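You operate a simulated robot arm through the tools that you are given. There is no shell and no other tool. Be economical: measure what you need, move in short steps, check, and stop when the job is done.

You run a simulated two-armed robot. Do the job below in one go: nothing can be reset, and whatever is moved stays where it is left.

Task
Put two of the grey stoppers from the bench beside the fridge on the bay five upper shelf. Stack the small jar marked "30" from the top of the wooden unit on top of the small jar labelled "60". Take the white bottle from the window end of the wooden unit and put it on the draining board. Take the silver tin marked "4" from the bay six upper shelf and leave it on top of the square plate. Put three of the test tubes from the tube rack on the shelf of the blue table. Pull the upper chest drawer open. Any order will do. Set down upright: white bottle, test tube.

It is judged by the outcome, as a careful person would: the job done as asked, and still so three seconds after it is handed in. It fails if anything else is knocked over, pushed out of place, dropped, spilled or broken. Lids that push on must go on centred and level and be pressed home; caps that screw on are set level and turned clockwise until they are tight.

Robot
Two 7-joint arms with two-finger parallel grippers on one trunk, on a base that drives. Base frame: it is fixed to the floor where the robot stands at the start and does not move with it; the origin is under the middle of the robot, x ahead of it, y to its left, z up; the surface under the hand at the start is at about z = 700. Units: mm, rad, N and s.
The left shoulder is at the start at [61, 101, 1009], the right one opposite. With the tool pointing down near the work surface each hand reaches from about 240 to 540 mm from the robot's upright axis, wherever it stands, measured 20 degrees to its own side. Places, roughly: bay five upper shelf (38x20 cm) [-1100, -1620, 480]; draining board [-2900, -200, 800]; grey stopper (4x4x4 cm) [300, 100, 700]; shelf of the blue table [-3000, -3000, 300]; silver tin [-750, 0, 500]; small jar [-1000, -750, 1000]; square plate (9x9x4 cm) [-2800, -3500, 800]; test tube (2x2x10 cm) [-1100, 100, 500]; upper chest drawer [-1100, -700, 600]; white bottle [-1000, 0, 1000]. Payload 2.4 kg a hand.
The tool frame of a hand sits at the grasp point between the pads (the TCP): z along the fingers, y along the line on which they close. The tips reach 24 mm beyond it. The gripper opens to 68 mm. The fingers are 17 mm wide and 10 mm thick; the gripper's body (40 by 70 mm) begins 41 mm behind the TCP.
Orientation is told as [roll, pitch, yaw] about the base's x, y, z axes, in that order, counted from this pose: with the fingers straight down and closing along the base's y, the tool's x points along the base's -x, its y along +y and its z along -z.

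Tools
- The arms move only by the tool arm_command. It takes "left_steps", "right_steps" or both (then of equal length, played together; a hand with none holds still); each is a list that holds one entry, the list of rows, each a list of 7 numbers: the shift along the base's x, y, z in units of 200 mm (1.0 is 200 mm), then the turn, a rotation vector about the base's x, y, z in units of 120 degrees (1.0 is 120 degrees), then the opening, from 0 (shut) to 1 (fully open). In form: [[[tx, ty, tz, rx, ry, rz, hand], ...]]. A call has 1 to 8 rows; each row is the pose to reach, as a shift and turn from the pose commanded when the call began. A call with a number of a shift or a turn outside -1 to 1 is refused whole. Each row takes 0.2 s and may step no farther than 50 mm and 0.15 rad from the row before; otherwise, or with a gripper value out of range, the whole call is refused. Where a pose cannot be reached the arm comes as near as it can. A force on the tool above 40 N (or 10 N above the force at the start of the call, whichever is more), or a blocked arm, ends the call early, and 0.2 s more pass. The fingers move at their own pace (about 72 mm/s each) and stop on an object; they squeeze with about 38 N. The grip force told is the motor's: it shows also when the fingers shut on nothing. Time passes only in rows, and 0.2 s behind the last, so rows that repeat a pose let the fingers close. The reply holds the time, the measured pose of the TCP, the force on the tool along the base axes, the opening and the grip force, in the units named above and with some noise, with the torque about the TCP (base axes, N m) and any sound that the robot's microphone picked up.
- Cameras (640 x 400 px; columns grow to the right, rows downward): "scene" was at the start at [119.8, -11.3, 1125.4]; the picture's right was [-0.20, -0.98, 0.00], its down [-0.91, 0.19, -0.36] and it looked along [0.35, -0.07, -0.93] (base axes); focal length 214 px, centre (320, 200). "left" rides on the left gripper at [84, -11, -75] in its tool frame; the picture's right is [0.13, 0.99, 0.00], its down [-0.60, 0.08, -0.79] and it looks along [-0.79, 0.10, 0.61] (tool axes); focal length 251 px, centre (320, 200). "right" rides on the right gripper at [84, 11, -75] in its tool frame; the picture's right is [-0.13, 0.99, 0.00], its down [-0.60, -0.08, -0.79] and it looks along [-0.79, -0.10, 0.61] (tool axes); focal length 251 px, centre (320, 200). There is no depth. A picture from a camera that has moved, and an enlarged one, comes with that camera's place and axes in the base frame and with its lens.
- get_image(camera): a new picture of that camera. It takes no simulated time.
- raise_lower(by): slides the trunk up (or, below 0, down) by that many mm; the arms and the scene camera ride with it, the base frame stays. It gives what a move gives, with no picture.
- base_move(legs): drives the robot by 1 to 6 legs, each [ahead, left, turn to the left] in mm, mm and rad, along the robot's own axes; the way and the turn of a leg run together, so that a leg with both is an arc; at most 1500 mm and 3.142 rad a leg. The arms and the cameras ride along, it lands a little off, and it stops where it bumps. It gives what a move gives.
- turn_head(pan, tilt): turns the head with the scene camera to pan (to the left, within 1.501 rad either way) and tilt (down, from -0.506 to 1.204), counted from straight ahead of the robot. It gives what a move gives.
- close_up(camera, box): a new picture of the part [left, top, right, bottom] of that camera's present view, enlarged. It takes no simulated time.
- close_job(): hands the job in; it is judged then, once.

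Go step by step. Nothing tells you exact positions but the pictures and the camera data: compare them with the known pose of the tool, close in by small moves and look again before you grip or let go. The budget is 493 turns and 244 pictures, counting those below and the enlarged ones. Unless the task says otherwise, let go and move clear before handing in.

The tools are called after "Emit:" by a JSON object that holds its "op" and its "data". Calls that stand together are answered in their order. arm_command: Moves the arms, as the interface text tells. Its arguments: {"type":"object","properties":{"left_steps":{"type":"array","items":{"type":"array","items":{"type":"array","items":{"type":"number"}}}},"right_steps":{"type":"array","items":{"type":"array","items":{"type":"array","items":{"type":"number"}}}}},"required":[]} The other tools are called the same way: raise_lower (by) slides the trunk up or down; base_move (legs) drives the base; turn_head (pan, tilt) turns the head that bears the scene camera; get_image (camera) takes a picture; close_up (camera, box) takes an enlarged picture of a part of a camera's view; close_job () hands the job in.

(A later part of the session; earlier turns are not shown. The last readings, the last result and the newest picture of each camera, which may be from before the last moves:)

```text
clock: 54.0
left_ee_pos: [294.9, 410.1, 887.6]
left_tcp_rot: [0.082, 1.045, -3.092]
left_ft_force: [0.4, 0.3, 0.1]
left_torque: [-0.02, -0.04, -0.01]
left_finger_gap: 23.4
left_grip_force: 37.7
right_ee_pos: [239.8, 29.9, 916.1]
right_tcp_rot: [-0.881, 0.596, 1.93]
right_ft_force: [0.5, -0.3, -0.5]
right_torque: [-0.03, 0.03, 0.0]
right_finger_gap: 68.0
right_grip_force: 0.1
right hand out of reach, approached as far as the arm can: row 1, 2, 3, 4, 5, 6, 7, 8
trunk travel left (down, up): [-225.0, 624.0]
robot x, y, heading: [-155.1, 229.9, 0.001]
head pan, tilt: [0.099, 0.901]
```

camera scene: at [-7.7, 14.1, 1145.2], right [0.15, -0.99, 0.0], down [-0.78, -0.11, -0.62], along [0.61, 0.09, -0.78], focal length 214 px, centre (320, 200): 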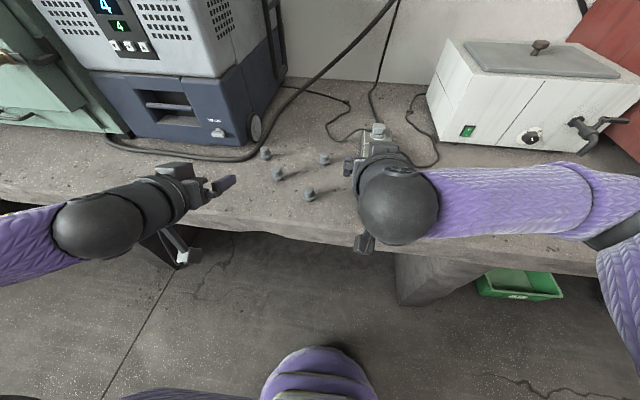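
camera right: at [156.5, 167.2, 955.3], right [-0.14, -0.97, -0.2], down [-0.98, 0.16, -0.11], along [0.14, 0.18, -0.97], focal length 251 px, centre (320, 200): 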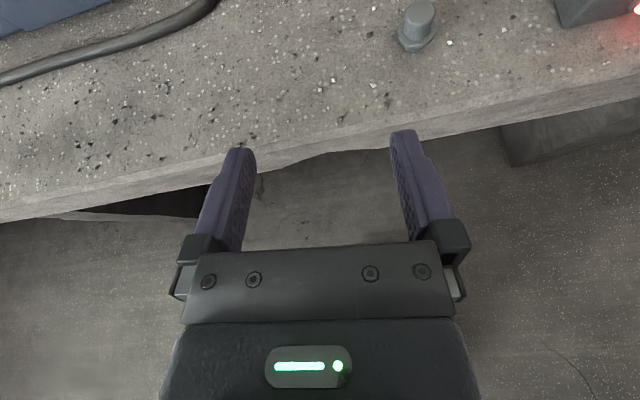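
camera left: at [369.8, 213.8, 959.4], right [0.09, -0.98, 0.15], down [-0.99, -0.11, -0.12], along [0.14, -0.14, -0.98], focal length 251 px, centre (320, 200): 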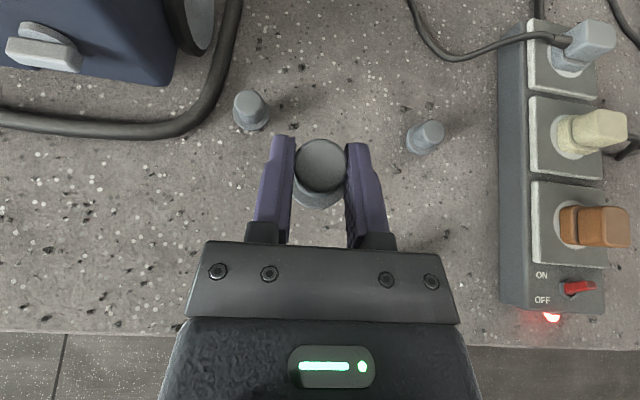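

The right wrist can't finish that way round. I'll turn it the other way.

Emit:
{"op": "arm_command", "data": {"right_steps": [[[0, 0, 0, 0.0541, 0, -0.03125, 1], [0, 0, 0, 0.1083, 0, -0.0625, 1], [0, 0, 0, 0.1624, 0, -0.09375, 1], [0, 0, 0, 0.2165, 0, -0.125, 1], [0, 0, 0, 0.2706, 0, -0.15625, 1], [0, 0, 0, 0.3248, 0, -0.1875, 1], [0, 0, 0, 0.3789, 0, -0.21875, 1], [0, 0, 0, 0.433, 0, -0.25, 1]]]}}

Emit:
{"op": "arm_command", "data": {"right_steps": [[[0, 0, 0, 0.0541, 0, -0.03125, 1], [0, 0, 0, 0.1083, 0, -0.0625, 1], [0, 0, 0, 0.1624, 0, -0.09375, 1], [0, 0, 0, 0.2165, 0, -0.125, 1], [0, 0, 0, 0.2706, 0, -0.15625, 1], [0, 0, 0, 0.3248, 0, -0.1875, 1], [0, 0, 0, 0.3789, 0, -0.21875, 1], [0, 0, 0, 0.433, 0, -0.25, 1]]]}}

Emit:
{"op": "arm_command", "data": {"right_steps": [[[0, 0, 0, 0.0541, 0, -0.03125, 1], [0, 0, 0, 0.1083, 0, -0.0625, 1], [0, 0, 0, 0.1624, 0, -0.09375, 1], [0, 0, 0, 0.2165, 0, -0.125, 1], [0, 0, 0, 0.2706, 0, -0.15625, 1], [0, 0, 0, 0.3248, 0, -0.1875, 1], [0, 0, 0, 0.3789, 0, -0.21875, 1], [0, 0, 0, 0.433, 0, -0.25, 1]]]}}

Emit:
{"op": "arm_command", "data": {"right_steps": [[[0, 0, 0, 0.0541, 0, -0.03125, 1], [0, 0, 0, 0.1083, 0, -0.0625, 1], [0, 0, 0, 0.1624, 0, -0.09375, 1], [0, 0, 0, 0.2165, 0, -0.125, 1], [0, 0, 0, 0.2706, 0, -0.15625, 1], [0, 0, 0, 0.3248, 0, -0.1875, 1], [0, 0, 0, 0.3789, 0, -0.21875, 1], [0, 0, 0, 0.433, 0, -0.25, 1]]]}}

```text
clock: 55.8
left_ee_pos: [293.6, 410.4, 887.2]
left_tcp_rot: [0.081, 1.045, -3.09]
left_ft_force: [0.6, -0.2, 0.8]
left_torque: [0.0, 0.0, -0.01]
left_finger_gap: 23.4
left_grip_force: 37.8
right_ee_pos: [240.3, 26.7, 914.8]
right_tcp_rot: [-0.945, -0.298, 1.356]
right_ft_force: [-0.5, 0.0, 0.6]
right_torque: [0.0, -0.01, 0.01]
right_finger_gap: 68.0
right_grip_force: 0.0
trunk travel left (down, up): [-225.0, 624.0]
robot x, y, heading: [-150.9, 231.9, 0.001]
head pan, tilt: [0.099, 0.901]
```

```text
clock: 57.6
left_ee_pos: [295.2, 411.3, 888.7]
left_tcp_rot: [0.08, 1.045, -3.091]
left_ft_force: [0.7, 0.0, -0.1]
left_torque: [-0.02, -0.01, 0.02]
left_finger_gap: 23.5
left_grip_force: 38.0
right_ee_pos: [239.9, 27.7, 914.8]
right_tcp_rot: [-0.19, -0.998, 0.299]
right_ft_force: [0.0, 0.4, -1.0]
right_torque: [0.0, 0.0, 0.0]
right_finger_gap: 68.1
right_grip_force: 0.1
trunk travel left (down, up): [-225.0, 624.0]
robot x, y, heading: [-151.3, 231.9, 0.008]
head pan, tilt: [0.099, 0.901]
```

```text
clock: 59.4
left_ee_pos: [295.2, 410.8, 887.2]
left_tcp_rot: [0.081, 1.046, -3.091]
left_ft_force: [-0.8, 0.3, 0.6]
left_torque: [0.0, -0.02, -0.01]
left_finger_gap: 23.5
left_grip_force: 37.9
right_ee_pos: [240.8, 26.9, 913.9]
right_tcp_rot: [0.981, -0.56, -1.157]
right_ft_force: [0.0, -0.6, 0.5]
right_torque: [0.04, 0.02, 0.01]
right_finger_gap: 67.7
right_grip_force: 0.1
trunk travel left (down, up): [-225.0, 624.0]
robot x, y, heading: [-153.9, 235.4, 0.004]
head pan, tilt: [0.099, 0.901]
```

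```text
clock: 61.2
left_ee_pos: [295.2, 410.8, 888.8]
left_tcp_rot: [0.081, 1.046, -3.091]
left_ft_force: [0.7, 0.3, 0.5]
left_torque: [-0.02, 0.0, 0.01]
left_finger_gap: 23.4
left_grip_force: 37.7
right_ee_pos: [245.1, 29.1, 915.9]
right_tcp_rot: [1.089, 0.33, -1.734]
right_ft_force: [-0.5, 0.0, -1.1]
right_torque: [0.02, 0.02, 0.0]
right_finger_gap: 68.4
right_grip_force: 0.1
right hand out of reach, approached as far as the arm can: row 4, 5, 6, 7, 8
trunk travel left (down, up): [-225.0, 624.0]
robot x, y, heading: [-153.2, 229.1, 0.006]
head pan, tilt: [0.099, 0.901]
```

Emit:
{"op": "arm_command", "data": {"right_steps": [[[0, 0, 0, 0.0541, 0, -0.03125, 1], [0, 0, 0, 0.1083, 0, -0.0625, 1], [0, 0, 0, 0.1624, 0, -0.09375, 1], [0, 0, 0, 0.2165, 0, -0.125, 1], [0, 0, 0, 0.2706, 0, -0.15625, 1], [0, 0, 0, 0.3248, 0, -0.1875, 1], [0, 0, 0, 0.3789, 0, -0.21875, 1], [0, 0, 0, 0.433, 0, -0.25, 1]]]}}

Emit:
{"op": "get_image", "data": {"camera": "scene"}}

```text
clock: 63.0
left_ee_pos: [294.5, 410.3, 887.7]
left_tcp_rot: [0.081, 1.046, -3.092]
left_ft_force: [-0.5, 0.1, 0.0]
left_torque: [0.02, -0.01, -0.02]
left_finger_gap: 23.4
left_grip_force: 38.2
right_ee_pos: [245.1, 25.8, 914.5]
right_tcp_rot: [0.344, 1.052, -2.814]
right_ft_force: [-0.5, -0.6, 0.0]
right_torque: [-0.03, -0.01, -0.03]
right_finger_gap: 67.9
right_grip_force: 0.0
trunk travel left (down, up): [-225.0, 624.0]
robot x, y, heading: [-152.2, 227.1, 0.003]
head pan, tilt: [0.099, 0.901]
```

```text
217 pictures are left
camera scene: at [-12.9, 238.5, 1145.2], right [0.1, -0.99, 0.0], down [-0.78, -0.08, -0.62], along [0.62, 0.06, -0.78], focal length 214 px, centre (320, 200)
```

scene: 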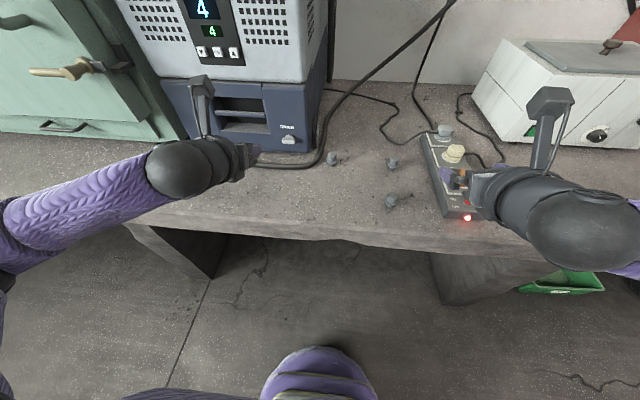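

The right wrist is now flipped too. I'll move it over to the pre-grasp point.

Emit:
{"op": "arm_command", "data": {"right_steps": [[[0.02, 0.2, -0.05, 0.02, 0, -0.01, 1], [0.05, 0.355, -0.2, 0.05, 0, -0.025, 1], [0.085, 0.355, -0.4, 0.076, 0, -0.04, 1], [0.085, 0.355, -0.6, 0.076, 0, -0.04, 1], [0.085, 0.355, -0.695, 0.076, 0, -0.04, 1]]]}}

Emit:
{"op": "get_image", "data": {"camera": "right"}}

```text
clock: 64.2
left_ee_pos: [294.2, 411.9, 888.1]
left_tcp_rot: [0.083, 1.044, -3.092]
left_ft_force: [0.5, 0.8, 0.4]
left_torque: [0.03, -0.02, 0.0]
left_finger_gap: 23.6
left_grip_force: 37.3
right_ee_pos: [275.3, 104.3, 837.7]
right_tcp_rot: [0.032, 1.061, 3.1]
right_ft_force: [-0.6, 1.0, 0.1]
right_torque: [0.02, 0.04, 0.0]
right_finger_gap: 68.1
right_grip_force: 0.0
right hand out of reach, approached as far as the arm can: row 3, 4, 5
trunk travel left (down, up): [-225.0, 624.0]
robot x, y, heading: [-156.1, 231.6, 0.001]
head pan, tilt: [0.099, 0.901]
```

```text
216 pictures are left
camera right: at [249.6, 98.2, 949.3], right [-0.13, -0.99, -0.1], down [-0.98, 0.15, -0.14], along [0.15, 0.08, -0.99], focal length 251 px, centre (320, 200)
```

right: 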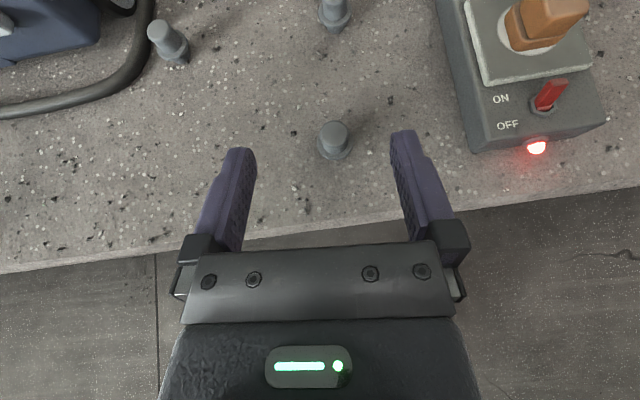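

The arm runs out of downward reach, so I'll lower the trunk instead.

Emit:
{"op": "raise_lower", "data": {"by": -75}}

Emit:
{"op": "arm_command", "data": {"right_steps": [[[0, 0, 0, 0, 0, 0, 1], [0.1, -0.035, 0, 0, 0, 0, 1]]]}}

Emit:
{"op": "get_image", "data": {"camera": "right"}}

```text
clock: 65.4
left_ee_pos: [293.9, 411.3, 813.1]
left_tcp_rot: [0.08, 1.044, -3.095]
left_ft_force: [-0.4, 0.0, 0.8]
left_torque: [0.02, 0.02, -0.01]
left_finger_gap: 23.5
left_grip_force: 38.2
right_ee_pos: [278.4, 104.8, 740.2]
right_tcp_rot: [0.039, 0.999, 3.105]
right_ft_force: [-0.2, -0.5, -0.4]
right_torque: [0.01, 0.01, 0.02]
right_finger_gap: 67.8
right_grip_force: 0.0
trunk travel left (down, up): [-150.0, 700.0]
robot x, y, heading: [-155.0, 231.1, 0.005]
head pan, tilt: [0.099, 0.901]
```

```text
clock: 66.0
left_ee_pos: [294.7, 410.6, 811.7]
left_tcp_rot: [0.083, 1.043, -3.09]
left_ft_force: [-0.1, 0.0, -0.6]
left_torque: [-0.02, 0.0, 0.02]
left_finger_gap: 23.2
left_grip_force: 38.2
right_ee_pos: [299.2, 96.7, 739.8]
right_tcp_rot: [0.041, 0.998, 3.107]
right_ft_force: [-0.4, 0.4, 0.0]
right_torque: [-0.02, 0.01, -0.03]
right_finger_gap: 68.2
right_grip_force: 0.2
trunk travel left (down, up): [-150.0, 700.0]
robot x, y, heading: [-152.5, 227.8, 0.002]
head pan, tilt: [0.099, 0.901]
```

```text
215 pictures are left
camera right: at [280.3, 90.1, 851.4], right [-0.14, -0.99, -0.09], down [-0.99, 0.15, -0.08], along [0.09, 0.08, -0.99], focal length 251 px, centre (320, 200)
```

right: 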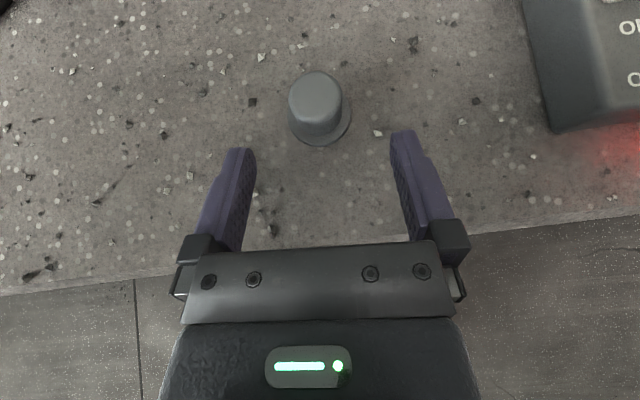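

Emit:
{"op": "arm_command", "data": {"right_steps": [[[0.155, -0.01, -0.005, 0, 0, 0, 1], [0.155, -0.01, -0.005, 0, 0, 0, 0.6], [0.155, -0.01, -0.005, 0, 0, 0, 0.2], [0.155, -0.01, -0.005, 0, 0, 0, 0], [0.155, -0.01, -0.005, 0, 0, 0, 0]]]}}

Emit:
{"op": "arm_command", "data": {"right_steps": [[[0, 0, 0.2, 0, 0, 0, 0], [-0.1, 0, 0.4, 0, 0, 0, 0], [-0.2, 0, 0.5, 0, 0, 0, 0]]]}}

Emit:
{"op": "get_image", "data": {"camera": "right"}}

```text
clock: 67.2
left_ee_pos: [295.3, 410.6, 813.3]
left_tcp_rot: [0.08, 1.046, -3.09]
left_ft_force: [-0.2, -0.5, -1.0]
left_torque: [-0.02, 0.0, 0.03]
left_finger_gap: 23.6
left_grip_force: 38.4
right_ee_pos: [330.1, 95.1, 738.8]
right_tcp_rot: [0.038, 0.998, 3.108]
right_ft_force: [0.3, -0.6, 1.6]
right_torque: [0.02, -0.03, -0.01]
right_finger_gap: 23.1
right_grip_force: 38.0
trunk travel left (down, up): [-150.0, 700.0]
robot x, y, heading: [-155.1, 229.5, 0.006]
head pan, tilt: [0.099, 0.901]
```

```text
clock: 68.0
left_ee_pos: [293.9, 410.7, 813.2]
left_tcp_rot: [0.078, 1.044, -3.091]
left_ft_force: [1.4, -0.3, -0.3]
left_torque: [-0.01, -0.02, 0.02]
left_finger_gap: 23.6
left_grip_force: 38.2
right_ee_pos: [287.7, 95.0, 842.1]
right_tcp_rot: [0.04, 0.997, 3.106]
right_ft_force: [-0.2, -0.2, -0.7]
right_torque: [-0.01, -0.01, -0.01]
right_finger_gap: 23.3
right_grip_force: 38.0
trunk travel left (down, up): [-150.0, 700.0]
robot x, y, heading: [-153.9, 230.7, 0.001]
head pan, tilt: [0.099, 0.901]
```

```text
214 pictures are left
camera right: at [269.9, 88.9, 953.7], right [-0.14, -0.99, -0.09], down [-0.99, 0.14, -0.08], along [0.09, 0.08, -0.99], focal length 251 px, centre (320, 200)
```

right: 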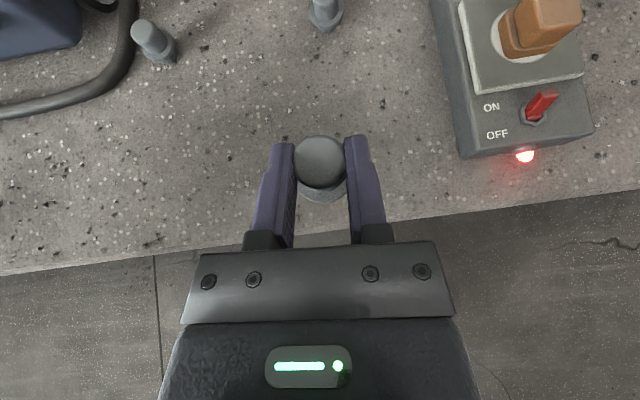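

Both stoppers are held. I'll back off, turn left and look for a way round the window end of the unit.

Emit:
{"op": "base_move", "data": {"legs": [[-150, 0, 0], [0, 0, 1.57]]}}

Emit:
{"op": "turn_head", "data": {"pan": 0.2, "tilt": 0.5}}

Emit:
{"op": "get_image", "data": {"camera": "scene"}}

Emit:
{"op": "turn_head", "data": {"pan": 1.1, "tilt": 0.5}}

Emit:
{"op": "get_image", "data": {"camera": "scene"}}

```text
clock: 73.2
left_ee_pos: [-487.6, 676.5, 813.2]
left_tcp_rot: [0.081, 1.046, -1.509]
left_ft_force: [-0.5, -0.3, 0.6]
left_torque: [0.02, 0.01, -0.01]
left_finger_gap: 23.6
left_grip_force: 38.2
right_ee_pos: [-172.3, 672.4, 842.8]
right_tcp_rot: [0.039, 0.998, -1.594]
right_ft_force: [-0.6, -0.9, -0.2]
right_torque: [0.01, 0.0, 0.0]
right_finger_gap: 23.2
right_grip_force: 37.6
trunk travel left (down, up): [-150.0, 700.0]
robot x, y, heading: [-299.4, 232.4, 1.584]
head pan, tilt: [0.099, 0.901]
```

```text
clock: 74.0
left_ee_pos: [-487.2, 675.3, 813.5]
left_tcp_rot: [0.081, 1.046, -1.507]
left_ft_force: [0.8, 0.2, 0.6]
left_torque: [0.02, 0.0, 0.03]
left_finger_gap: 23.4
left_grip_force: 37.3
right_ee_pos: [-171.7, 674.6, 841.2]
right_tcp_rot: [0.039, 0.999, -1.593]
right_ft_force: [0.5, 0.3, -0.3]
right_torque: [0.0, -0.02, 0.0]
right_finger_gap: 22.9
right_grip_force: 38.0
trunk travel left (down, up): [-150.0, 700.0]
robot x, y, heading: [-301.4, 232.1, 1.585]
head pan, tilt: [0.201, 0.499]
```

```text
213 pictures are left
camera scene: at [-322.9, 405.5, 1102.3], right [0.98, 0.22, 0.0], down [0.1, -0.47, -0.88], along [-0.19, 0.86, -0.48], focal length 214 px, centre (320, 200)
```

scene: 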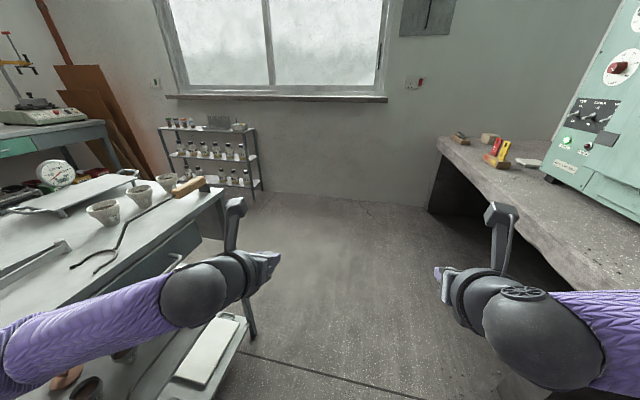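

```text
clock: 75.2
left_ee_pos: [-488.1, 674.3, 812.1]
left_tcp_rot: [0.079, 1.045, -1.506]
left_ft_force: [-0.4, 0.0, -0.2]
left_torque: [-0.01, 0.02, 0.0]
left_finger_gap: 23.4
left_grip_force: 38.2
right_ee_pos: [-172.0, 674.5, 842.6]
right_tcp_rot: [0.037, 0.999, -1.593]
right_ft_force: [-0.2, 0.4, 0.2]
right_torque: [-0.02, -0.03, 0.03]
right_finger_gap: 23.1
right_grip_force: 38.2
trunk travel left (down, up): [-150.0, 700.0]
robot x, y, heading: [-303.6, 233.5, 1.587]
head pan, tilt: [1.1, 0.499]
```

```text
212 pictures are left
camera scene: at [-385.1, 356.7, 1102.4], right [0.44, 0.9, 0.0], down [0.43, -0.21, -0.88], along [-0.79, 0.39, -0.48], focal length 214 px, centre (320, 200)
```

scene: 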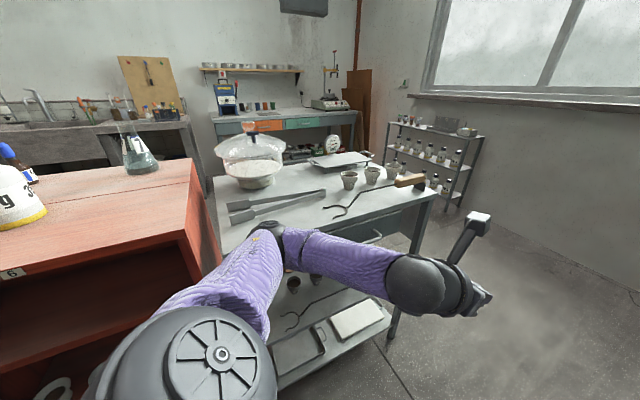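

The way round the trolley's end is open. I'll drive past it to y≈1550 and turn left.

Emit:
{"op": "base_move", "data": {"legs": [[1320, 0, 0], [0, 0, 1.555], [1350, 0, 0]]}}

Emit:
{"op": "turn_head", "data": {"pan": 0.6, "tilt": 0.45}}

Emit:
{"op": "get_image", "data": {"camera": "scene"}}

Emit:
{"op": "turn_head", "data": {"pan": 1.45, "tilt": 0.45}}

Emit:
{"op": "get_image", "data": {"camera": "scene"}}

```text
clock: 91.8
left_ee_pos: [-2145.4, 1433.3, 813.3]
left_tcp_rot: [0.081, 1.045, -0.01]
left_ft_force: [-1.0, -0.1, 0.4]
left_torque: [0.02, 0.01, 0.01]
left_finger_gap: 23.5
left_grip_force: 37.5
right_ee_pos: [-2120.7, 1748.4, 841.7]
right_tcp_rot: [0.037, 0.998, -0.095]
right_ft_force: [-0.1, -0.2, 0.3]
right_torque: [0.01, -0.01, -0.01]
right_finger_gap: 22.8
right_grip_force: 38.1
trunk travel left (down, up): [-150.0, 700.0]
robot x, y, heading: [-1687.2, 1587.4, 3.082]
head pan, tilt: [1.1, 0.499]
```

```text
clock: 92.8
left_ee_pos: [-2144.9, 1432.5, 812.7]
left_tcp_rot: [0.08, 1.046, -0.011]
left_ft_force: [-1.2, 0.2, -0.8]
left_torque: [0.0, 0.0, 0.01]
left_finger_gap: 23.4
left_grip_force: 37.7
right_ee_pos: [-2120.6, 1749.0, 841.3]
right_tcp_rot: [0.038, 0.999, -0.095]
right_ft_force: [0.4, 0.0, -0.2]
right_torque: [0.01, -0.03, -0.02]
right_finger_gap: 23.1
right_grip_force: 37.8
trunk travel left (down, up): [-150.0, 700.0]
robot x, y, heading: [-1686.9, 1587.8, 3.083]
head pan, tilt: [0.6, 0.45]
```

```text
211 pictures are left
camera scene: at [-1853.9, 1543.9, 1106.8], right [-0.52, 0.86, 0.0], down [0.37, 0.23, -0.9], along [-0.77, -0.47, -0.44], focal length 214 px, centre (320, 200)
```

scene: 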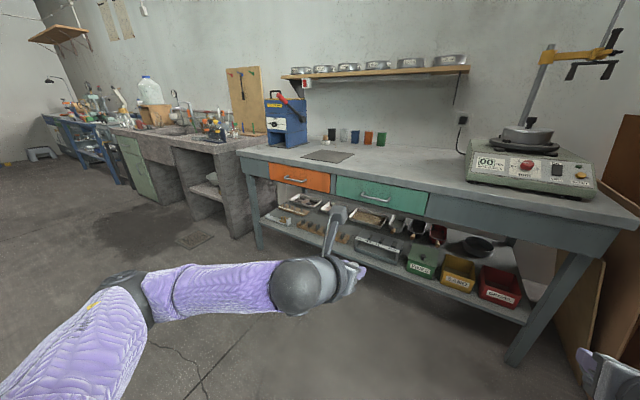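

```text
clock: 93.9
left_ee_pos: [-2146.2, 1434.3, 813.8]
left_tcp_rot: [0.08, 1.043, -0.01]
left_ft_force: [-0.7, -0.1, 1.0]
left_torque: [0.0, 0.02, 0.01]
left_finger_gap: 23.4
left_grip_force: 37.9
right_ee_pos: [-2121.4, 1747.9, 841.1]
right_tcp_rot: [0.039, 0.998, -0.096]
right_ft_force: [0.1, -0.2, -0.9]
right_torque: [0.02, 0.0, 0.0]
right_finger_gap: 22.7
right_grip_force: 37.8
trunk travel left (down, up): [-150.0, 700.0]
robot x, y, heading: [-1689.5, 1585.9, 3.084]
head pan, tilt: [1.45, 0.45]
```

```text
210 pictures are left
camera scene: at [-1791.6, 1501.0, 1106.8], right [-0.98, 0.18, 0.0], down [0.08, 0.43, -0.9], along [-0.16, -0.89, -0.44], focal length 214 px, centre (320, 200)
```

scene: 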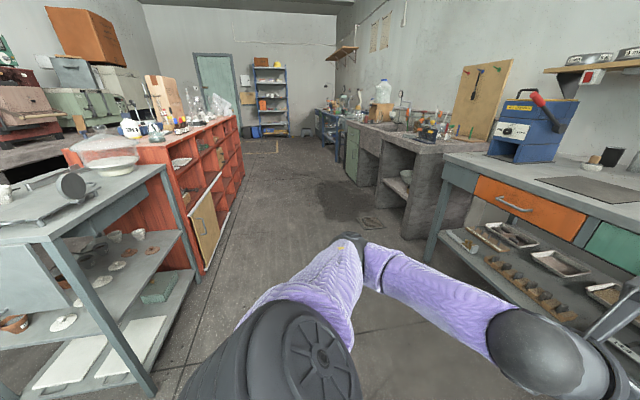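

The aisle behind the unit is clear. I'll drive down it to bay five at the far end and face it.

Emit:
{"op": "base_move", "data": {"legs": [[0, 0, 1.628], [1450, -130, 0], [1450, 0, 0]]}}

Emit:
{"op": "turn_head", "data": {"pan": 1.1, "tilt": 0.6}}

Emit:
{"op": "get_image", "data": {"camera": "scene"}}

```text
clock: 111.8
left_ee_pos: [-1706.6, -1734.1, 812.2]
left_tcp_rot: [0.08, 1.045, 1.6]
left_ft_force: [-0.1, 0.0, -0.8]
left_torque: [0.0, 0.0, 0.0]
left_finger_gap: 23.9
left_grip_force: 38.0
right_ee_pos: [-2022.1, -1722.7, 840.8]
right_tcp_rot: [0.038, 1.0, 1.514]
right_ft_force: [-0.3, 0.0, 0.1]
right_torque: [0.0, 0.02, 0.0]
right_finger_gap: 22.8
right_grip_force: 37.6
trunk travel left (down, up): [-150.0, 700.0]
robot x, y, heading: [-1876.6, -1280.9, -1.588]
head pan, tilt: [1.45, 0.45]
```

```text
clock: 112.6
left_ee_pos: [-1706.1, -1734.3, 812.5]
left_tcp_rot: [0.08, 1.045, 1.601]
left_ft_force: [-0.1, -1.5, -1.3]
left_torque: [0.01, -0.02, -0.01]
left_finger_gap: 23.4
left_grip_force: 38.1
right_ee_pos: [-2022.2, -1723.4, 841.0]
right_tcp_rot: [0.039, 0.999, 1.515]
right_ft_force: [-0.1, 0.2, -0.4]
right_torque: [0.02, 0.02, 0.01]
right_finger_gap: 22.7
right_grip_force: 38.3
trunk travel left (down, up): [-150.0, 700.0]
robot x, y, heading: [-1877.4, -1286.1, -1.583]
head pan, tilt: [1.1, 0.6]
```

```text
209 pictures are left
camera scene: at [-1801.8, -1411.4, 1093.3], right [-0.47, -0.88, 0.0], down [-0.5, 0.26, -0.83], along [0.73, -0.39, -0.56], focal length 214 px, centre (320, 200)
```

scene: 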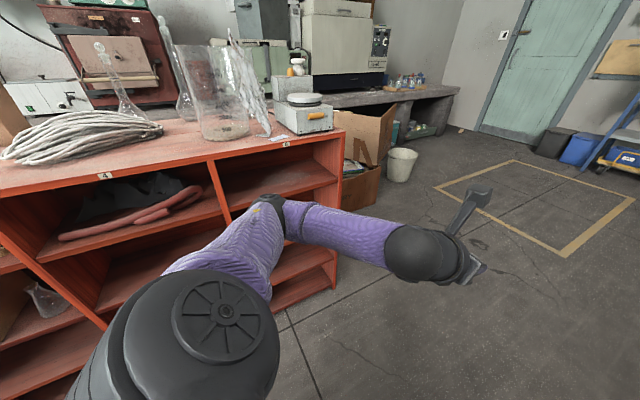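

Bay five is the last bay. I'll face it and sidestep to it.

Emit:
{"op": "base_move", "data": {"legs": [[0, 0, 1.583], [0, -330, 0]]}}

Emit:
{"op": "turn_head", "data": {"pan": 0.0, "tilt": 0.7}}

Emit:
{"op": "get_image", "data": {"camera": "scene"}}

```text
clock: 118.7
left_ee_pos: [-1424.1, -1418.6, 812.8]
left_tcp_rot: [0.08, 1.045, -3.064]
left_ft_force: [-0.1, 0.5, -0.7]
left_torque: [0.0, 0.01, 0.01]
left_finger_gap: 23.7
left_grip_force: 38.0
right_ee_pos: [-1422.2, -1736.3, 841.9]
right_tcp_rot: [0.038, 0.997, 3.133]
right_ft_force: [-0.7, 0.0, -0.3]
right_torque: [0.03, 0.03, -0.03]
right_finger_gap: 22.8
right_grip_force: 38.5
trunk travel left (down, up): [-150.0, 700.0]
robot x, y, heading: [-1870.6, -1613.3, 0.027]
head pan, tilt: [1.1, 0.6]
```

```text
clock: 120.1
left_ee_pos: [-1425.0, -1420.2, 812.5]
left_tcp_rot: [0.081, 1.046, -3.065]
left_ft_force: [0.1, 0.8, -0.2]
left_torque: [-0.01, 0.04, -0.01]
left_finger_gap: 23.5
left_grip_force: 38.1
right_ee_pos: [-1421.5, -1735.8, 840.9]
right_tcp_rot: [0.039, 0.998, 3.131]
right_ft_force: [-0.5, -0.1, -1.4]
right_torque: [0.02, 0.01, 0.0]
right_finger_gap: 22.5
right_grip_force: 37.8
trunk travel left (down, up): [-150.0, 700.0]
robot x, y, heading: [-1865.9, -1613.4, 0.03]
head pan, tilt: [0.0, 0.7]
```

```text
208 pictures are left
camera scene: at [-1695.9, -1607.0, 1084.6], right [0.03, -1.0, 0.0], down [-0.64, -0.02, -0.76], along [0.76, 0.02, -0.64], focal length 214 px, centre (320, 200)
```

scene: 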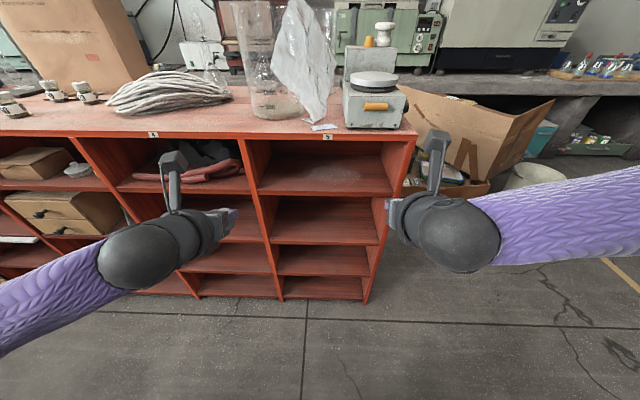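

Shelf boards stand at about z 690, 465, 240 and 30; the upper shelf at about 480 is the second one, matching the tins' shelf. I'll lower the trunk fully and look with the hand cameras.

Emit:
{"op": "raise_lower", "data": {"by": -150}}

Emit:
{"op": "arm_command", "data": {"left_steps": [[[0, -0.15, -0.2, 0, 0, 0, 0], [0, -0.3, -0.4, 0, 0, 0, 0], [0, -0.45, -0.55, 0, 0, 0, 0], [0, -0.6, -0.7, 0, 0, 0, 0]]]}}

Emit:
{"op": "get_image", "data": {"camera": "left"}}

Emit:
{"op": "get_image", "data": {"camera": "scene"}}

```text
clock: 121.8
left_ee_pos: [-1424.6, -1419.9, 664.2]
left_tcp_rot: [0.083, 1.046, -3.065]
left_ft_force: [0.7, -0.4, -0.1]
left_torque: [-0.01, 0.0, -0.03]
left_finger_gap: 23.3
left_grip_force: 38.2
right_ee_pos: [-1420.7, -1736.4, 691.4]
right_tcp_rot: [0.038, 0.996, 3.129]
right_ft_force: [0.1, 0.5, -0.3]
right_torque: [0.0, -0.01, -0.03]
right_finger_gap: 22.6
right_grip_force: 38.3
trunk travel left (down, up): [0.0, 850.0]
robot x, y, heading: [-1869.0, -1610.2, 0.032]
head pan, tilt: [0.0, 0.7]
```

```text
clock: 122.8
left_ee_pos: [-1421.9, -1541.3, 520.3]
left_tcp_rot: [0.08, 1.045, -3.064]
left_ft_force: [-0.4, 0.1, 0.3]
left_torque: [0.02, 0.01, 0.01]
left_finger_gap: 23.4
left_grip_force: 38.1
right_ee_pos: [-1421.2, -1735.1, 692.5]
right_tcp_rot: [0.038, 0.998, 3.131]
right_ft_force: [-0.4, -0.8, -0.1]
right_torque: [0.05, 0.02, 0.02]
right_finger_gap: 22.9
right_grip_force: 37.8
trunk travel left (down, up): [0.0, 850.0]
robot x, y, heading: [-1864.6, -1610.9, 0.032]
head pan, tilt: [0.0, 0.7]
```

```text
207 pictures are left
camera left: at [-1444.0, -1524.4, 630.6], right [0.07, -0.99, 0.15], down [-0.99, -0.09, -0.12], along [0.13, -0.14, -0.98], focal length 251 px, centre (320, 200)
```

left: 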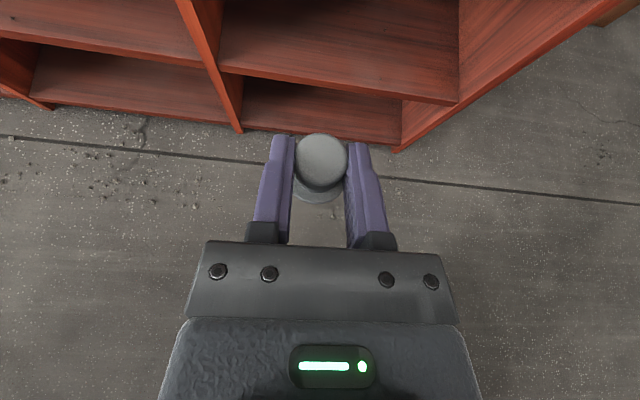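

```text
206 pictures are left
camera scene: at [-1643.6, -1605.5, 928.4], right [0.03, -1.0, 0.0], down [-0.64, -0.02, -0.76], along [0.76, 0.02, -0.64], focal length 214 px, centre (320, 200)
```

scene: 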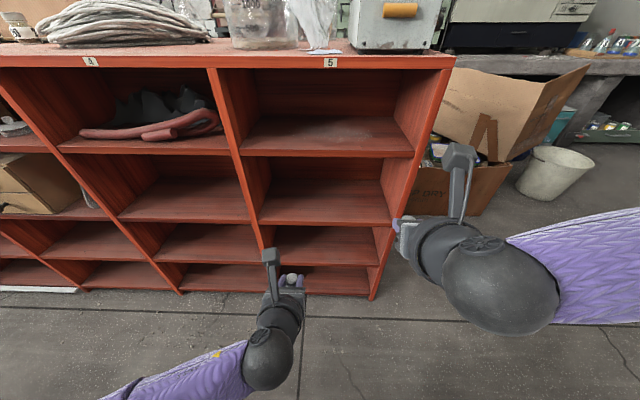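

The shelf is at z≈478, its front edge at x≈-1212, spanning y -1420 to -1805. I'll lower the right hand to match before driving closer.

Emit:
{"op": "arm_command", "data": {"right_steps": [[[0, 0.05, -0.2, 0, 0, 0, 0], [0, 0.1, -0.4, 0, 0, 0, 0], [0, 0.15, -0.6, 0, 0, 0, 0], [0, 0.2, -0.8, 0, 0, 0, 0]]]}}

```text
clock: 123.8
left_ee_pos: [-1421.7, -1540.2, 520.8]
left_tcp_rot: [0.079, 1.046, -3.065]
left_ft_force: [-0.4, -0.4, 0.3]
left_torque: [-0.01, 0.02, 0.0]
left_finger_gap: 23.6
left_grip_force: 38.3
right_ee_pos: [-1414.9, -1700.4, 580.9]
right_tcp_rot: [0.04, 0.994, 3.131]
right_ft_force: [0.0, 0.0, -0.9]
right_torque: [0.01, -0.01, 0.01]
right_finger_gap: 22.7
right_grip_force: 37.9
right hand out of reach, approached as far as the arm can: row 3, 4
trunk travel left (down, up): [0.0, 850.0]
robot x, y, heading: [-1867.4, -1610.4, 0.027]
head pan, tilt: [0.0, 0.7]
```

Emit:
{"op": "arm_command", "data": {"right_steps": [[[0.15, 0, -0.1, 0, 0, 0, 0], [0.3, 0, -0.2, 0, 0, 0, 0], [0.4, 0, -0.3, 0, 0, 0, 0]]]}}

```text
clock: 124.6
left_ee_pos: [-1422.0, -1540.1, 519.7]
left_tcp_rot: [0.08, 1.044, -3.064]
left_ft_force: [-0.9, -0.3, -0.7]
left_torque: [-0.02, 0.0, 0.02]
left_finger_gap: 23.6
left_grip_force: 38.6
right_ee_pos: [-1336.8, -1712.4, 559.2]
right_tcp_rot: [0.042, 0.989, 3.132]
right_ft_force: [-0.3, 0.7, -0.3]
right_torque: [-0.01, 0.02, 0.02]
right_finger_gap: 22.5
right_grip_force: 38.4
right hand out of reach, approached as far as the arm can: row 1, 2, 3
trunk travel left (down, up): [0.0, 850.0]
robot x, y, heading: [-1870.1, -1608.2, 0.031]
head pan, tilt: [0.0, 0.7]
```

Emit:
{"op": "arm_command", "data": {"right_steps": [[[0, -0.15, 0, 0, 0, 0, 0], [0, -0.3, -0.1, 0, 0, 0, 0], [0, -0.4, -0.2, 0, 0, 0, 0]]]}}

```text
clock: 125.4
left_ee_pos: [-1423.0, -1539.8, 519.3]
left_tcp_rot: [0.082, 1.045, -3.062]
left_ft_force: [0.0, 0.3, -0.2]
left_torque: [0.01, 0.0, -0.04]
left_finger_gap: 23.3
left_grip_force: 38.4
right_ee_pos: [-1309.5, -1778.3, 565.8]
right_tcp_rot: [0.044, 0.968, 3.133]
right_ft_force: [0.3, 1.4, 0.2]
right_torque: [-0.01, 0.01, 0.01]
right_finger_gap: 22.5
right_grip_force: 38.1
right hand out of reach, approached as far as the arm can: row 1, 2, 3
trunk travel left (down, up): [0.0, 850.0]
robot x, y, heading: [-1863.1, -1612.3, 0.028]
head pan, tilt: [0.0, 0.7]
```

I'll try yawing the right hand inward, which keeps the stopper upright and may free the wrist.

Emit:
{"op": "arm_command", "data": {"right_steps": [[[-0.1, 0.1, 0, 0, 0, 0.06, 0], [-0.2, 0.2, 0, 0, 0, 0.12, 0], [-0.3, 0.3, -0.05, 0, 0, 0.18, 0], [-0.35, 0.35, -0.12, 0, 0, 0.24, 0], [-0.35, 0.35, -0.2, 0, 0, 0.24, 0]]]}}

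```text
clock: 126.6
left_ee_pos: [-1422.4, -1540.7, 521.2]
left_tcp_rot: [0.081, 1.044, -3.066]
left_ft_force: [-0.1, 0.5, 0.0]
left_torque: [0.04, 0.01, -0.02]
left_finger_gap: 23.8
left_grip_force: 38.4
right_ee_pos: [-1352.0, -1714.9, 593.8]
right_tcp_rot: [0.039, 0.993, -2.648]
right_ft_force: [0.1, 0.1, 0.2]
right_torque: [0.02, -0.02, 0.01]
right_finger_gap: 22.7
right_grip_force: 38.4
right hand out of reach, approached as far as the arm can: row 1, 2, 3, 4, 5
trunk travel left (down, up): [0.0, 850.0]
robot x, y, heading: [-1870.9, -1608.7, 0.03]
head pan, tilt: [0.0, 0.7]
```

Emit:
{"op": "arm_command", "data": {"right_steps": [[[0, 0, 0, 0, 0, -0.07, 0], [0, 0, 0, 0, 0, -0.14, 0], [0, 0, 0, 0, 0, -0.21, 0], [0, 0, 0, 0, 0, -0.28, 0], [0, 0, 0, 0, 0, -0.35, 0], [0, 0, -0.1, 0, 0, -0.42, 0], [0, 0, -0.2, 0, 0, -0.45, 0], [0, 0, -0.35, 0, 0, -0.45, 0]]]}}

```text
clock: 128.4
left_ee_pos: [-1422.4, -1540.5, 520.4]
left_tcp_rot: [0.081, 1.046, -3.064]
left_ft_force: [-0.3, -0.1, 0.8]
left_torque: [-0.01, 0.0, 0.02]
left_finger_gap: 23.5
left_grip_force: 38.0
right_ee_pos: [-1364.0, -1763.4, 559.9]
right_tcp_rot: [0.038, 0.995, 2.691]
right_ft_force: [0.4, -0.5, -0.5]
right_torque: [-0.02, 0.01, -0.01]
right_finger_gap: 22.9
right_grip_force: 38.2
right hand out of reach, approached as far as the arm can: row 1, 2, 6, 7, 8
trunk travel left (down, up): [0.0, 850.0]
robot x, y, heading: [-1864.4, -1610.6, 0.03]
head pan, tilt: [0.0, 0.7]
```

The right hand bottoms out near z 560. I'll make its fingers steeper by about 17° to gain height; the stopper can settle upright on release.

Emit:
{"op": "arm_command", "data": {"right_steps": [[[0, 0, 0, 0, 0, 0, 0], [0, 0.05, 0, 0.0, 0.02, 0.06, 0], [0, 0.1, 0, 0, 0.04, 0.1, 0], [0, 0.15, 0, 0, 0.07, 0.15, 0], [0, 0.2, 0, 0, 0.1, 0.2, 0], [0, 0.25, -0.05, 0, 0.12, 0.21, 0], [0, 0.3, -0.15, 0, 0.14, 0.21, 0], [0, 0.3, -0.25, 0, 0.14, 0.21, 0]]]}}

```text
clock: 130.2
left_ee_pos: [-1420.8, -1540.9, 521.5]
left_tcp_rot: [0.081, 1.044, -3.064]
left_ft_force: [-0.6, -1.0, -0.3]
left_torque: [0.01, 0.01, -0.01]
left_finger_gap: 23.4
left_grip_force: 38.0
right_ee_pos: [-1367.6, -1718.9, 517.8]
right_tcp_rot: [0.124, 0.711, -3.081]
right_ft_force: [0.7, 0.2, 0.7]
right_torque: [-0.02, 0.0, 0.0]
right_finger_gap: 22.6
right_grip_force: 38.3
right hand out of reach, approached as far as the arm can: row 7, 8
trunk travel left (down, up): [0.0, 850.0]
robot x, y, heading: [-1866.1, -1612.7, 0.035]
head pan, tilt: [0.0, 0.7]
```

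Now the right hand is low enough. I'll raise both slightly for clearance and drive 150 mm ahead.

Emit:
{"op": "arm_command", "data": {"left_steps": [[[0, 0.05, 0.075, 0, 0, 0, 0]]], "right_steps": [[[0, 0, 0.05, 0, 0, 0, 0]]]}}

Emit:
{"op": "base_move", "data": {"legs": [[140, 0, -0.03]]}}

Emit:
{"op": "get_image", "data": {"camera": "scene"}}

Emit:
{"op": "get_image", "data": {"camera": "right"}}

Emit:
{"op": "get_image", "data": {"camera": "left"}}

```text
clock: 130.6
left_ee_pos: [-1422.2, -1531.5, 536.8]
left_tcp_rot: [0.081, 1.047, -3.067]
left_ft_force: [0.4, 0.0, 1.1]
left_torque: [-0.02, -0.02, 0.01]
left_finger_gap: 23.4
left_grip_force: 38.0
right_ee_pos: [-1365.8, -1719.1, 527.1]
right_tcp_rot: [0.125, 0.71, -3.082]
right_ft_force: [-1.0, -0.4, -0.4]
right_torque: [0.02, -0.02, 0.01]
right_finger_gap: 22.6
right_grip_force: 38.2
trunk travel left (down, up): [0.0, 850.0]
robot x, y, heading: [-1868.2, -1612.8, 0.027]
head pan, tilt: [0.0, 0.7]
```

```text
clock: 132.0
left_ee_pos: [-1276.3, -1544.8, 537.4]
left_tcp_rot: [0.08, 1.046, -3.1]
left_ft_force: [0.0, -0.2, 0.1]
left_torque: [0.02, -0.01, 0.01]
left_finger_gap: 23.4
left_grip_force: 37.9
right_ee_pos: [-1227.8, -1734.2, 526.9]
right_tcp_rot: [0.127, 0.711, -3.117]
right_ft_force: [0.0, -0.2, -0.5]
right_torque: [-0.01, 0.01, 0.0]
right_finger_gap: 22.8
right_grip_force: 38.0
trunk travel left (down, up): [0.0, 850.0]
robot x, y, heading: [-1724.9, -1606.2, -0.004]
head pan, tilt: [0.0, 0.7]
```

```text
205 pictures are left
camera scene: at [-1500.6, -1611.4, 928.4], right [0.0, -1.0, 0.0], down [-0.64, 0.0, -0.76], along [0.76, 0.0, -0.64], focal length 214 px, centre (320, 200)
```

scene: 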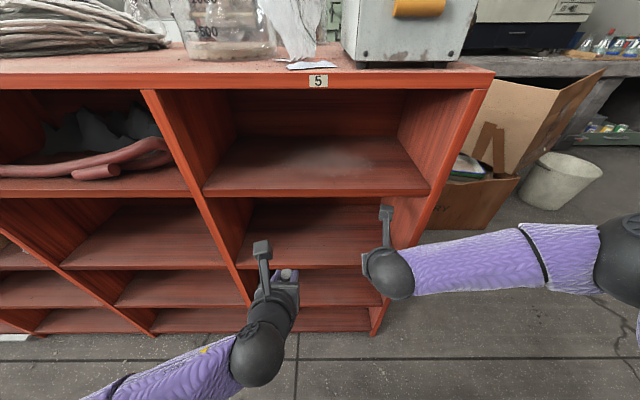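

```text
204 pictures are left
camera right: at [-1214.3, -1734.6, 639.7], right [-0.15, -0.99, 0.01], down [-0.97, 0.15, 0.19], along [-0.19, 0.02, -0.98], focal length 251 px, centre (320, 200)
```

right: 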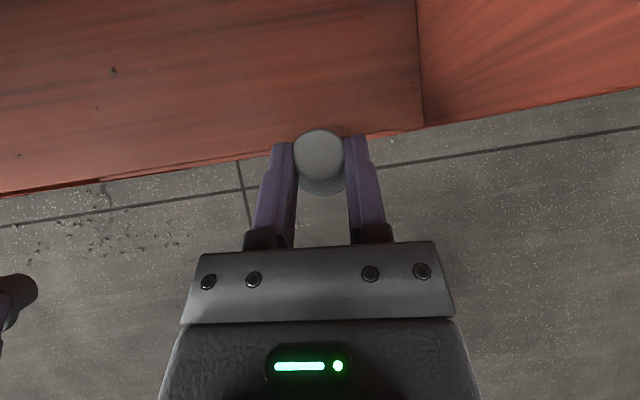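

```text
203 pictures are left
camera left: at [-1297.8, -1527.2, 647.5], right [0.04, -0.99, 0.15], down [-0.99, -0.06, -0.12], along [0.13, -0.15, -0.98], focal length 251 px, centre (320, 200)
```

left: 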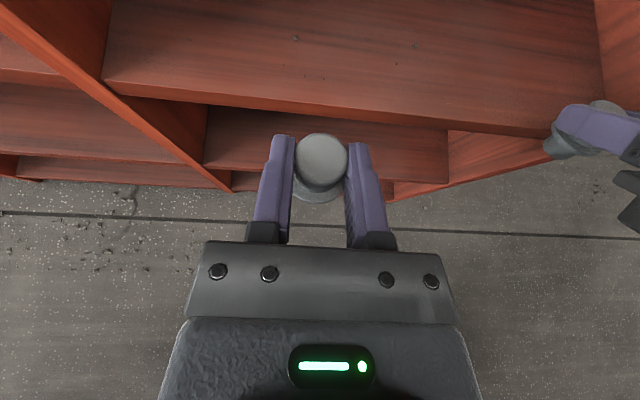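

The edge is confirmed at x≈-1211 and the board above at z≈695. I'll move both hands in over the shelf.

Emit:
{"op": "arm_command", "data": {"left_steps": [[[0.16, 0, 0, 0, 0, 0, 0], [0.32, 0, 0, 0, 0, 0, 0], [0.49, 0, -0.05, 0, 0, 0, 0]]], "right_steps": [[[0.1, 0.06, 0, 0, 0, 0, 0], [0.2, 0.12, 0, 0, 0, 0, 0], [0.3, 0.17, 0, 0, 0, 0, 0]]]}}

Emit:
{"op": "get_image", "data": {"camera": "left"}}

Emit:
{"op": "get_image", "data": {"camera": "right"}}

```text
clock: 132.8
left_ee_pos: [-1179.9, -1545.0, 525.9]
left_tcp_rot: [0.081, 1.046, -3.098]
left_ft_force: [0.6, -0.7, 0.4]
left_torque: [-0.01, 0.0, -0.03]
left_finger_gap: 23.1
left_grip_force: 38.5
right_ee_pos: [-1189.2, -1733.1, 546.4]
right_tcp_rot: [0.124, 0.712, -3.118]
right_ft_force: [-0.6, 0.0, 0.1]
right_torque: [0.02, 0.02, -0.03]
right_finger_gap: 22.6
right_grip_force: 37.6
right hand out of reach, approached as far as the arm can: row 1, 2, 3
trunk travel left (down, up): [0.0, 850.0]
robot x, y, heading: [-1726.4, -1611.4, -0.002]
head pan, tilt: [0.0, 0.7]
```

```text
202 pictures are left
camera left: at [-1200.2, -1527.4, 637.1], right [0.04, -0.99, 0.15], down [-0.99, -0.06, -0.12], along [0.13, -0.15, -0.98], focal length 251 px, centre (320, 200)
```

left: 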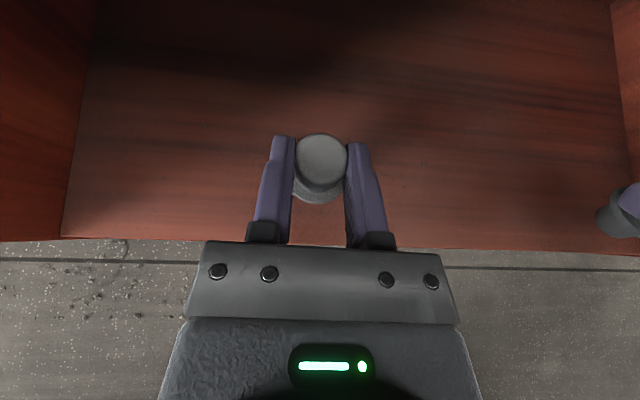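

```text
201 pictures are left
camera right: at [-1175.5, -1733.3, 659.0], right [-0.15, -0.99, 0.01], down [-0.97, 0.15, 0.19], along [-0.19, 0.02, -0.98], focal length 251 px, centre (320, 200)
```

right: 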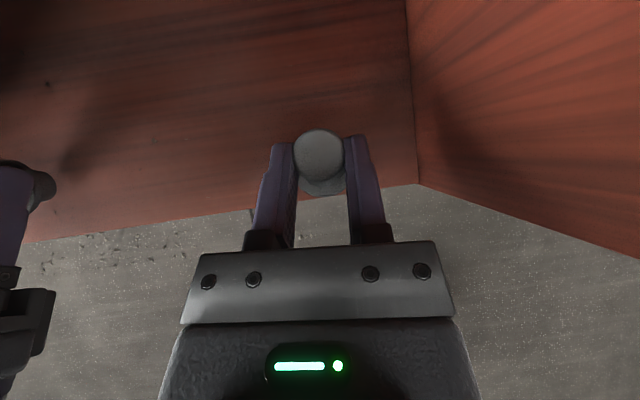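

I'll lower the left hand onto the shelf in small steps.

Emit:
{"op": "arm_command", "data": {"left_steps": [[[0, 0, -0.025, 0, 0, 0, 0], [0, 0, -0.04, 0, 0, 0, 0], [0, 0, -0.05, 0, 0, 0, 0]]]}}

```text
clock: 133.6
left_ee_pos: [-1180.4, -1546.0, 518.4]
left_tcp_rot: [0.084, 1.05, -3.098]
left_ft_force: [1.4, -2.8, 15.6]
left_torque: [-0.01, -0.28, -0.05]
left_finger_gap: 23.0
left_grip_force: 38.1
right_ee_pos: [-1190.3, -1732.7, 547.3]
right_tcp_rot: [0.123, 0.711, -3.118]
right_ft_force: [0.2, -0.4, -0.5]
right_torque: [-0.01, -0.01, -0.02]
right_finger_gap: 22.9
right_grip_force: 38.1
trunk travel left (down, up): [0.0, 850.0]
robot x, y, heading: [-1720.0, -1612.3, -0.002]
head pan, tilt: [0.0, 0.7]
```

Contact is felt, so the stopper is standing on the shelf. I'll open the left hand and back out along the fingers.

Emit:
{"op": "arm_command", "data": {"left_steps": [[[0, 0, 0.005, 0, 0, 0, 0.3], [0, 0, 0.005, 0, 0, 0, 0.6], [0, 0, 0.005, 0, 0, 0, 0.8], [0, 0, 0.005, 0, 0, 0, 0.8], [-0.15, 0, 0.05, 0, 0, 0, 0.8], [-0.35, 0, 0.12, 0, 0, 0, 0.8], [-0.55, 0, 0.2, 0, 0, 0, 0.8]]]}}

Emit:
{"op": "get_image", "data": {"camera": "left"}}

```text
clock: 135.2
left_ee_pos: [-1286.4, -1544.8, 558.1]
left_tcp_rot: [0.082, 1.046, -3.096]
left_ft_force: [0.2, 0.7, 0.1]
left_torque: [0.01, 0.0, 0.0]
left_finger_gap: 54.4
left_grip_force: 0.1
right_ee_pos: [-1189.6, -1732.3, 546.3]
right_tcp_rot: [0.125, 0.711, -3.116]
right_ft_force: [1.0, -0.2, -0.1]
right_torque: [0.0, 0.0, -0.01]
right_finger_gap: 22.8
right_grip_force: 37.6
trunk travel left (down, up): [0.0, 850.0]
robot x, y, heading: [-1723.0, -1613.4, -0.008]
head pan, tilt: [0.0, 0.7]
```

```text
200 pictures are left
camera left: at [-1308.3, -1527.2, 668.2], right [0.04, -0.99, 0.15], down [-0.99, -0.06, -0.12], along [0.13, -0.15, -0.98], focal length 251 px, centre (320, 200)
```

left: 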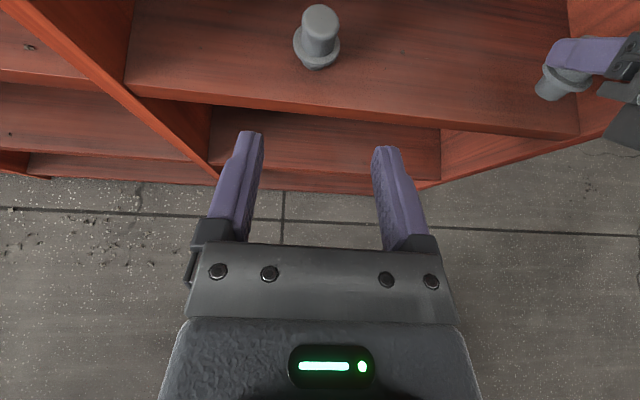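

The left stopper stands. For the right one I'll drive the base 45 mm closer so the arm can go lower.

Emit:
{"op": "arm_command", "data": {"left_steps": [[[-0.1, 0.1, 0.05, 0, 0, 0, 0.8], [-0.25, 0.2, 0.1, 0, 0, 0, 0.8], [-0.4, 0.25, 0.1, 0, 0, 0, 0.8]]]}}

Emit:
{"op": "base_move", "data": {"legs": [[45, 0, 0]]}}

Emit:
{"op": "arm_command", "data": {"right_steps": [[[0, 0, 0, 0, 0, 0, 0], [-0.08, 0, -0.06, 0, 0, 0, 0], [-0.13, 0.02, -0.1, 0, 0, 0, 0]]]}}

Emit:
{"op": "get_image", "data": {"camera": "right"}}

```text
clock: 136.0
left_ee_pos: [-1348.2, -1506.3, 551.6]
left_tcp_rot: [0.082, 1.044, -3.097]
left_ft_force: [-0.3, -0.2, 0.3]
left_torque: [-0.02, 0.0, 0.0]
left_finger_gap: 54.5
left_grip_force: 0.0
left hand out of reach, approached as far as the arm can: row 2, 3
right_ee_pos: [-1189.5, -1732.2, 546.4]
right_tcp_rot: [0.123, 0.712, -3.117]
right_ft_force: [0.0, 0.4, 0.1]
right_torque: [-0.01, 0.03, 0.01]
right_finger_gap: 22.7
right_grip_force: 37.7
trunk travel left (down, up): [0.0, 850.0]
robot x, y, heading: [-1725.7, -1612.7, -0.005]
head pan, tilt: [0.0, 0.7]
```

```text
clock: 136.9
left_ee_pos: [-1302.2, -1505.7, 552.0]
left_tcp_rot: [0.079, 1.046, -3.1]
left_ft_force: [0.3, 0.3, -0.1]
left_torque: [0.01, -0.03, 0.0]
left_finger_gap: 54.4
left_grip_force: 0.0
right_ee_pos: [-1143.7, -1734.5, 545.8]
right_tcp_rot: [0.124, 0.712, -3.118]
right_ft_force: [0.4, -0.3, -1.1]
right_torque: [0.0, 0.03, -0.02]
right_finger_gap: 22.7
right_grip_force: 38.6
trunk travel left (down, up): [0.0, 850.0]
robot x, y, heading: [-1680.9, -1610.1, -0.001]
head pan, tilt: [0.0, 0.7]
```

```text
clock: 137.7
left_ee_pos: [-1301.6, -1506.0, 551.7]
left_tcp_rot: [0.081, 1.046, -3.1]
left_ft_force: [-0.3, 0.0, -0.5]
left_torque: [0.0, 0.0, -0.01]
left_finger_gap: 54.3
left_grip_force: 0.0
right_ee_pos: [-1168.8, -1730.9, 528.4]
right_tcp_rot: [0.122, 0.712, -3.118]
right_ft_force: [0.1, -0.3, 0.2]
right_torque: [0.02, -0.01, 0.0]
right_finger_gap: 22.8
right_grip_force: 37.9
trunk travel left (down, up): [0.0, 850.0]
robot x, y, heading: [-1678.3, -1611.3, -0.006]
head pan, tilt: [0.0, 0.7]
```

```text
199 pictures are left
camera right: at [-1155.3, -1732.0, 640.8], right [-0.15, -0.99, 0.01], down [-0.97, 0.15, 0.19], along [-0.19, 0.02, -0.98], focal length 251 px, centre (320, 200)
```

right: 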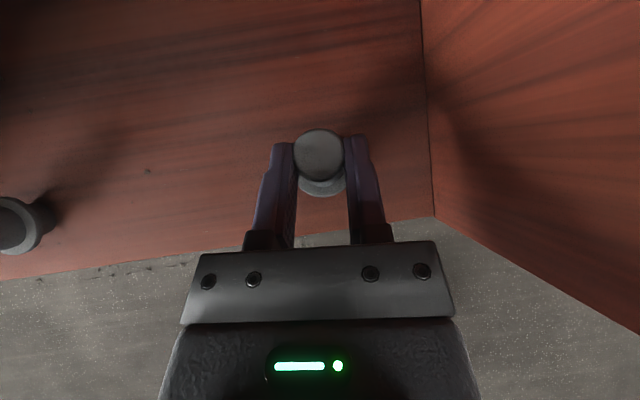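

Emit:
{"op": "arm_command", "data": {"right_steps": [[[0, 0, -0.015, 0, 0, 0, 0], [0, 0, -0.03, 0, 0, 0, 0], [0, 0, -0.045, 0, 0, 0, 0], [0, 0, -0.055, 0, 0, 0, 0]]]}}

```text
clock: 138.7
left_ee_pos: [-1304.0, -1505.7, 553.0]
left_tcp_rot: [0.081, 1.048, -3.096]
left_ft_force: [0.2, -0.5, -0.6]
left_torque: [0.0, 0.03, 0.02]
left_finger_gap: 54.6
left_grip_force: 0.0
right_ee_pos: [-1172.0, -1733.5, 523.8]
right_tcp_rot: [0.122, 0.722, -3.116]
right_ft_force: [7.5, 7.6, 35.7]
right_torque: [0.18, -0.68, 0.08]
right_finger_gap: 22.9
right_grip_force: 38.4
right hand out of reach, approached as far as the arm can: row 1, 2, 3, 4
trunk travel left (down, up): [0.0, 850.0]
robot x, y, heading: [-1679.0, -1609.4, -0.0]
head pan, tilt: [0.0, 0.7]
```

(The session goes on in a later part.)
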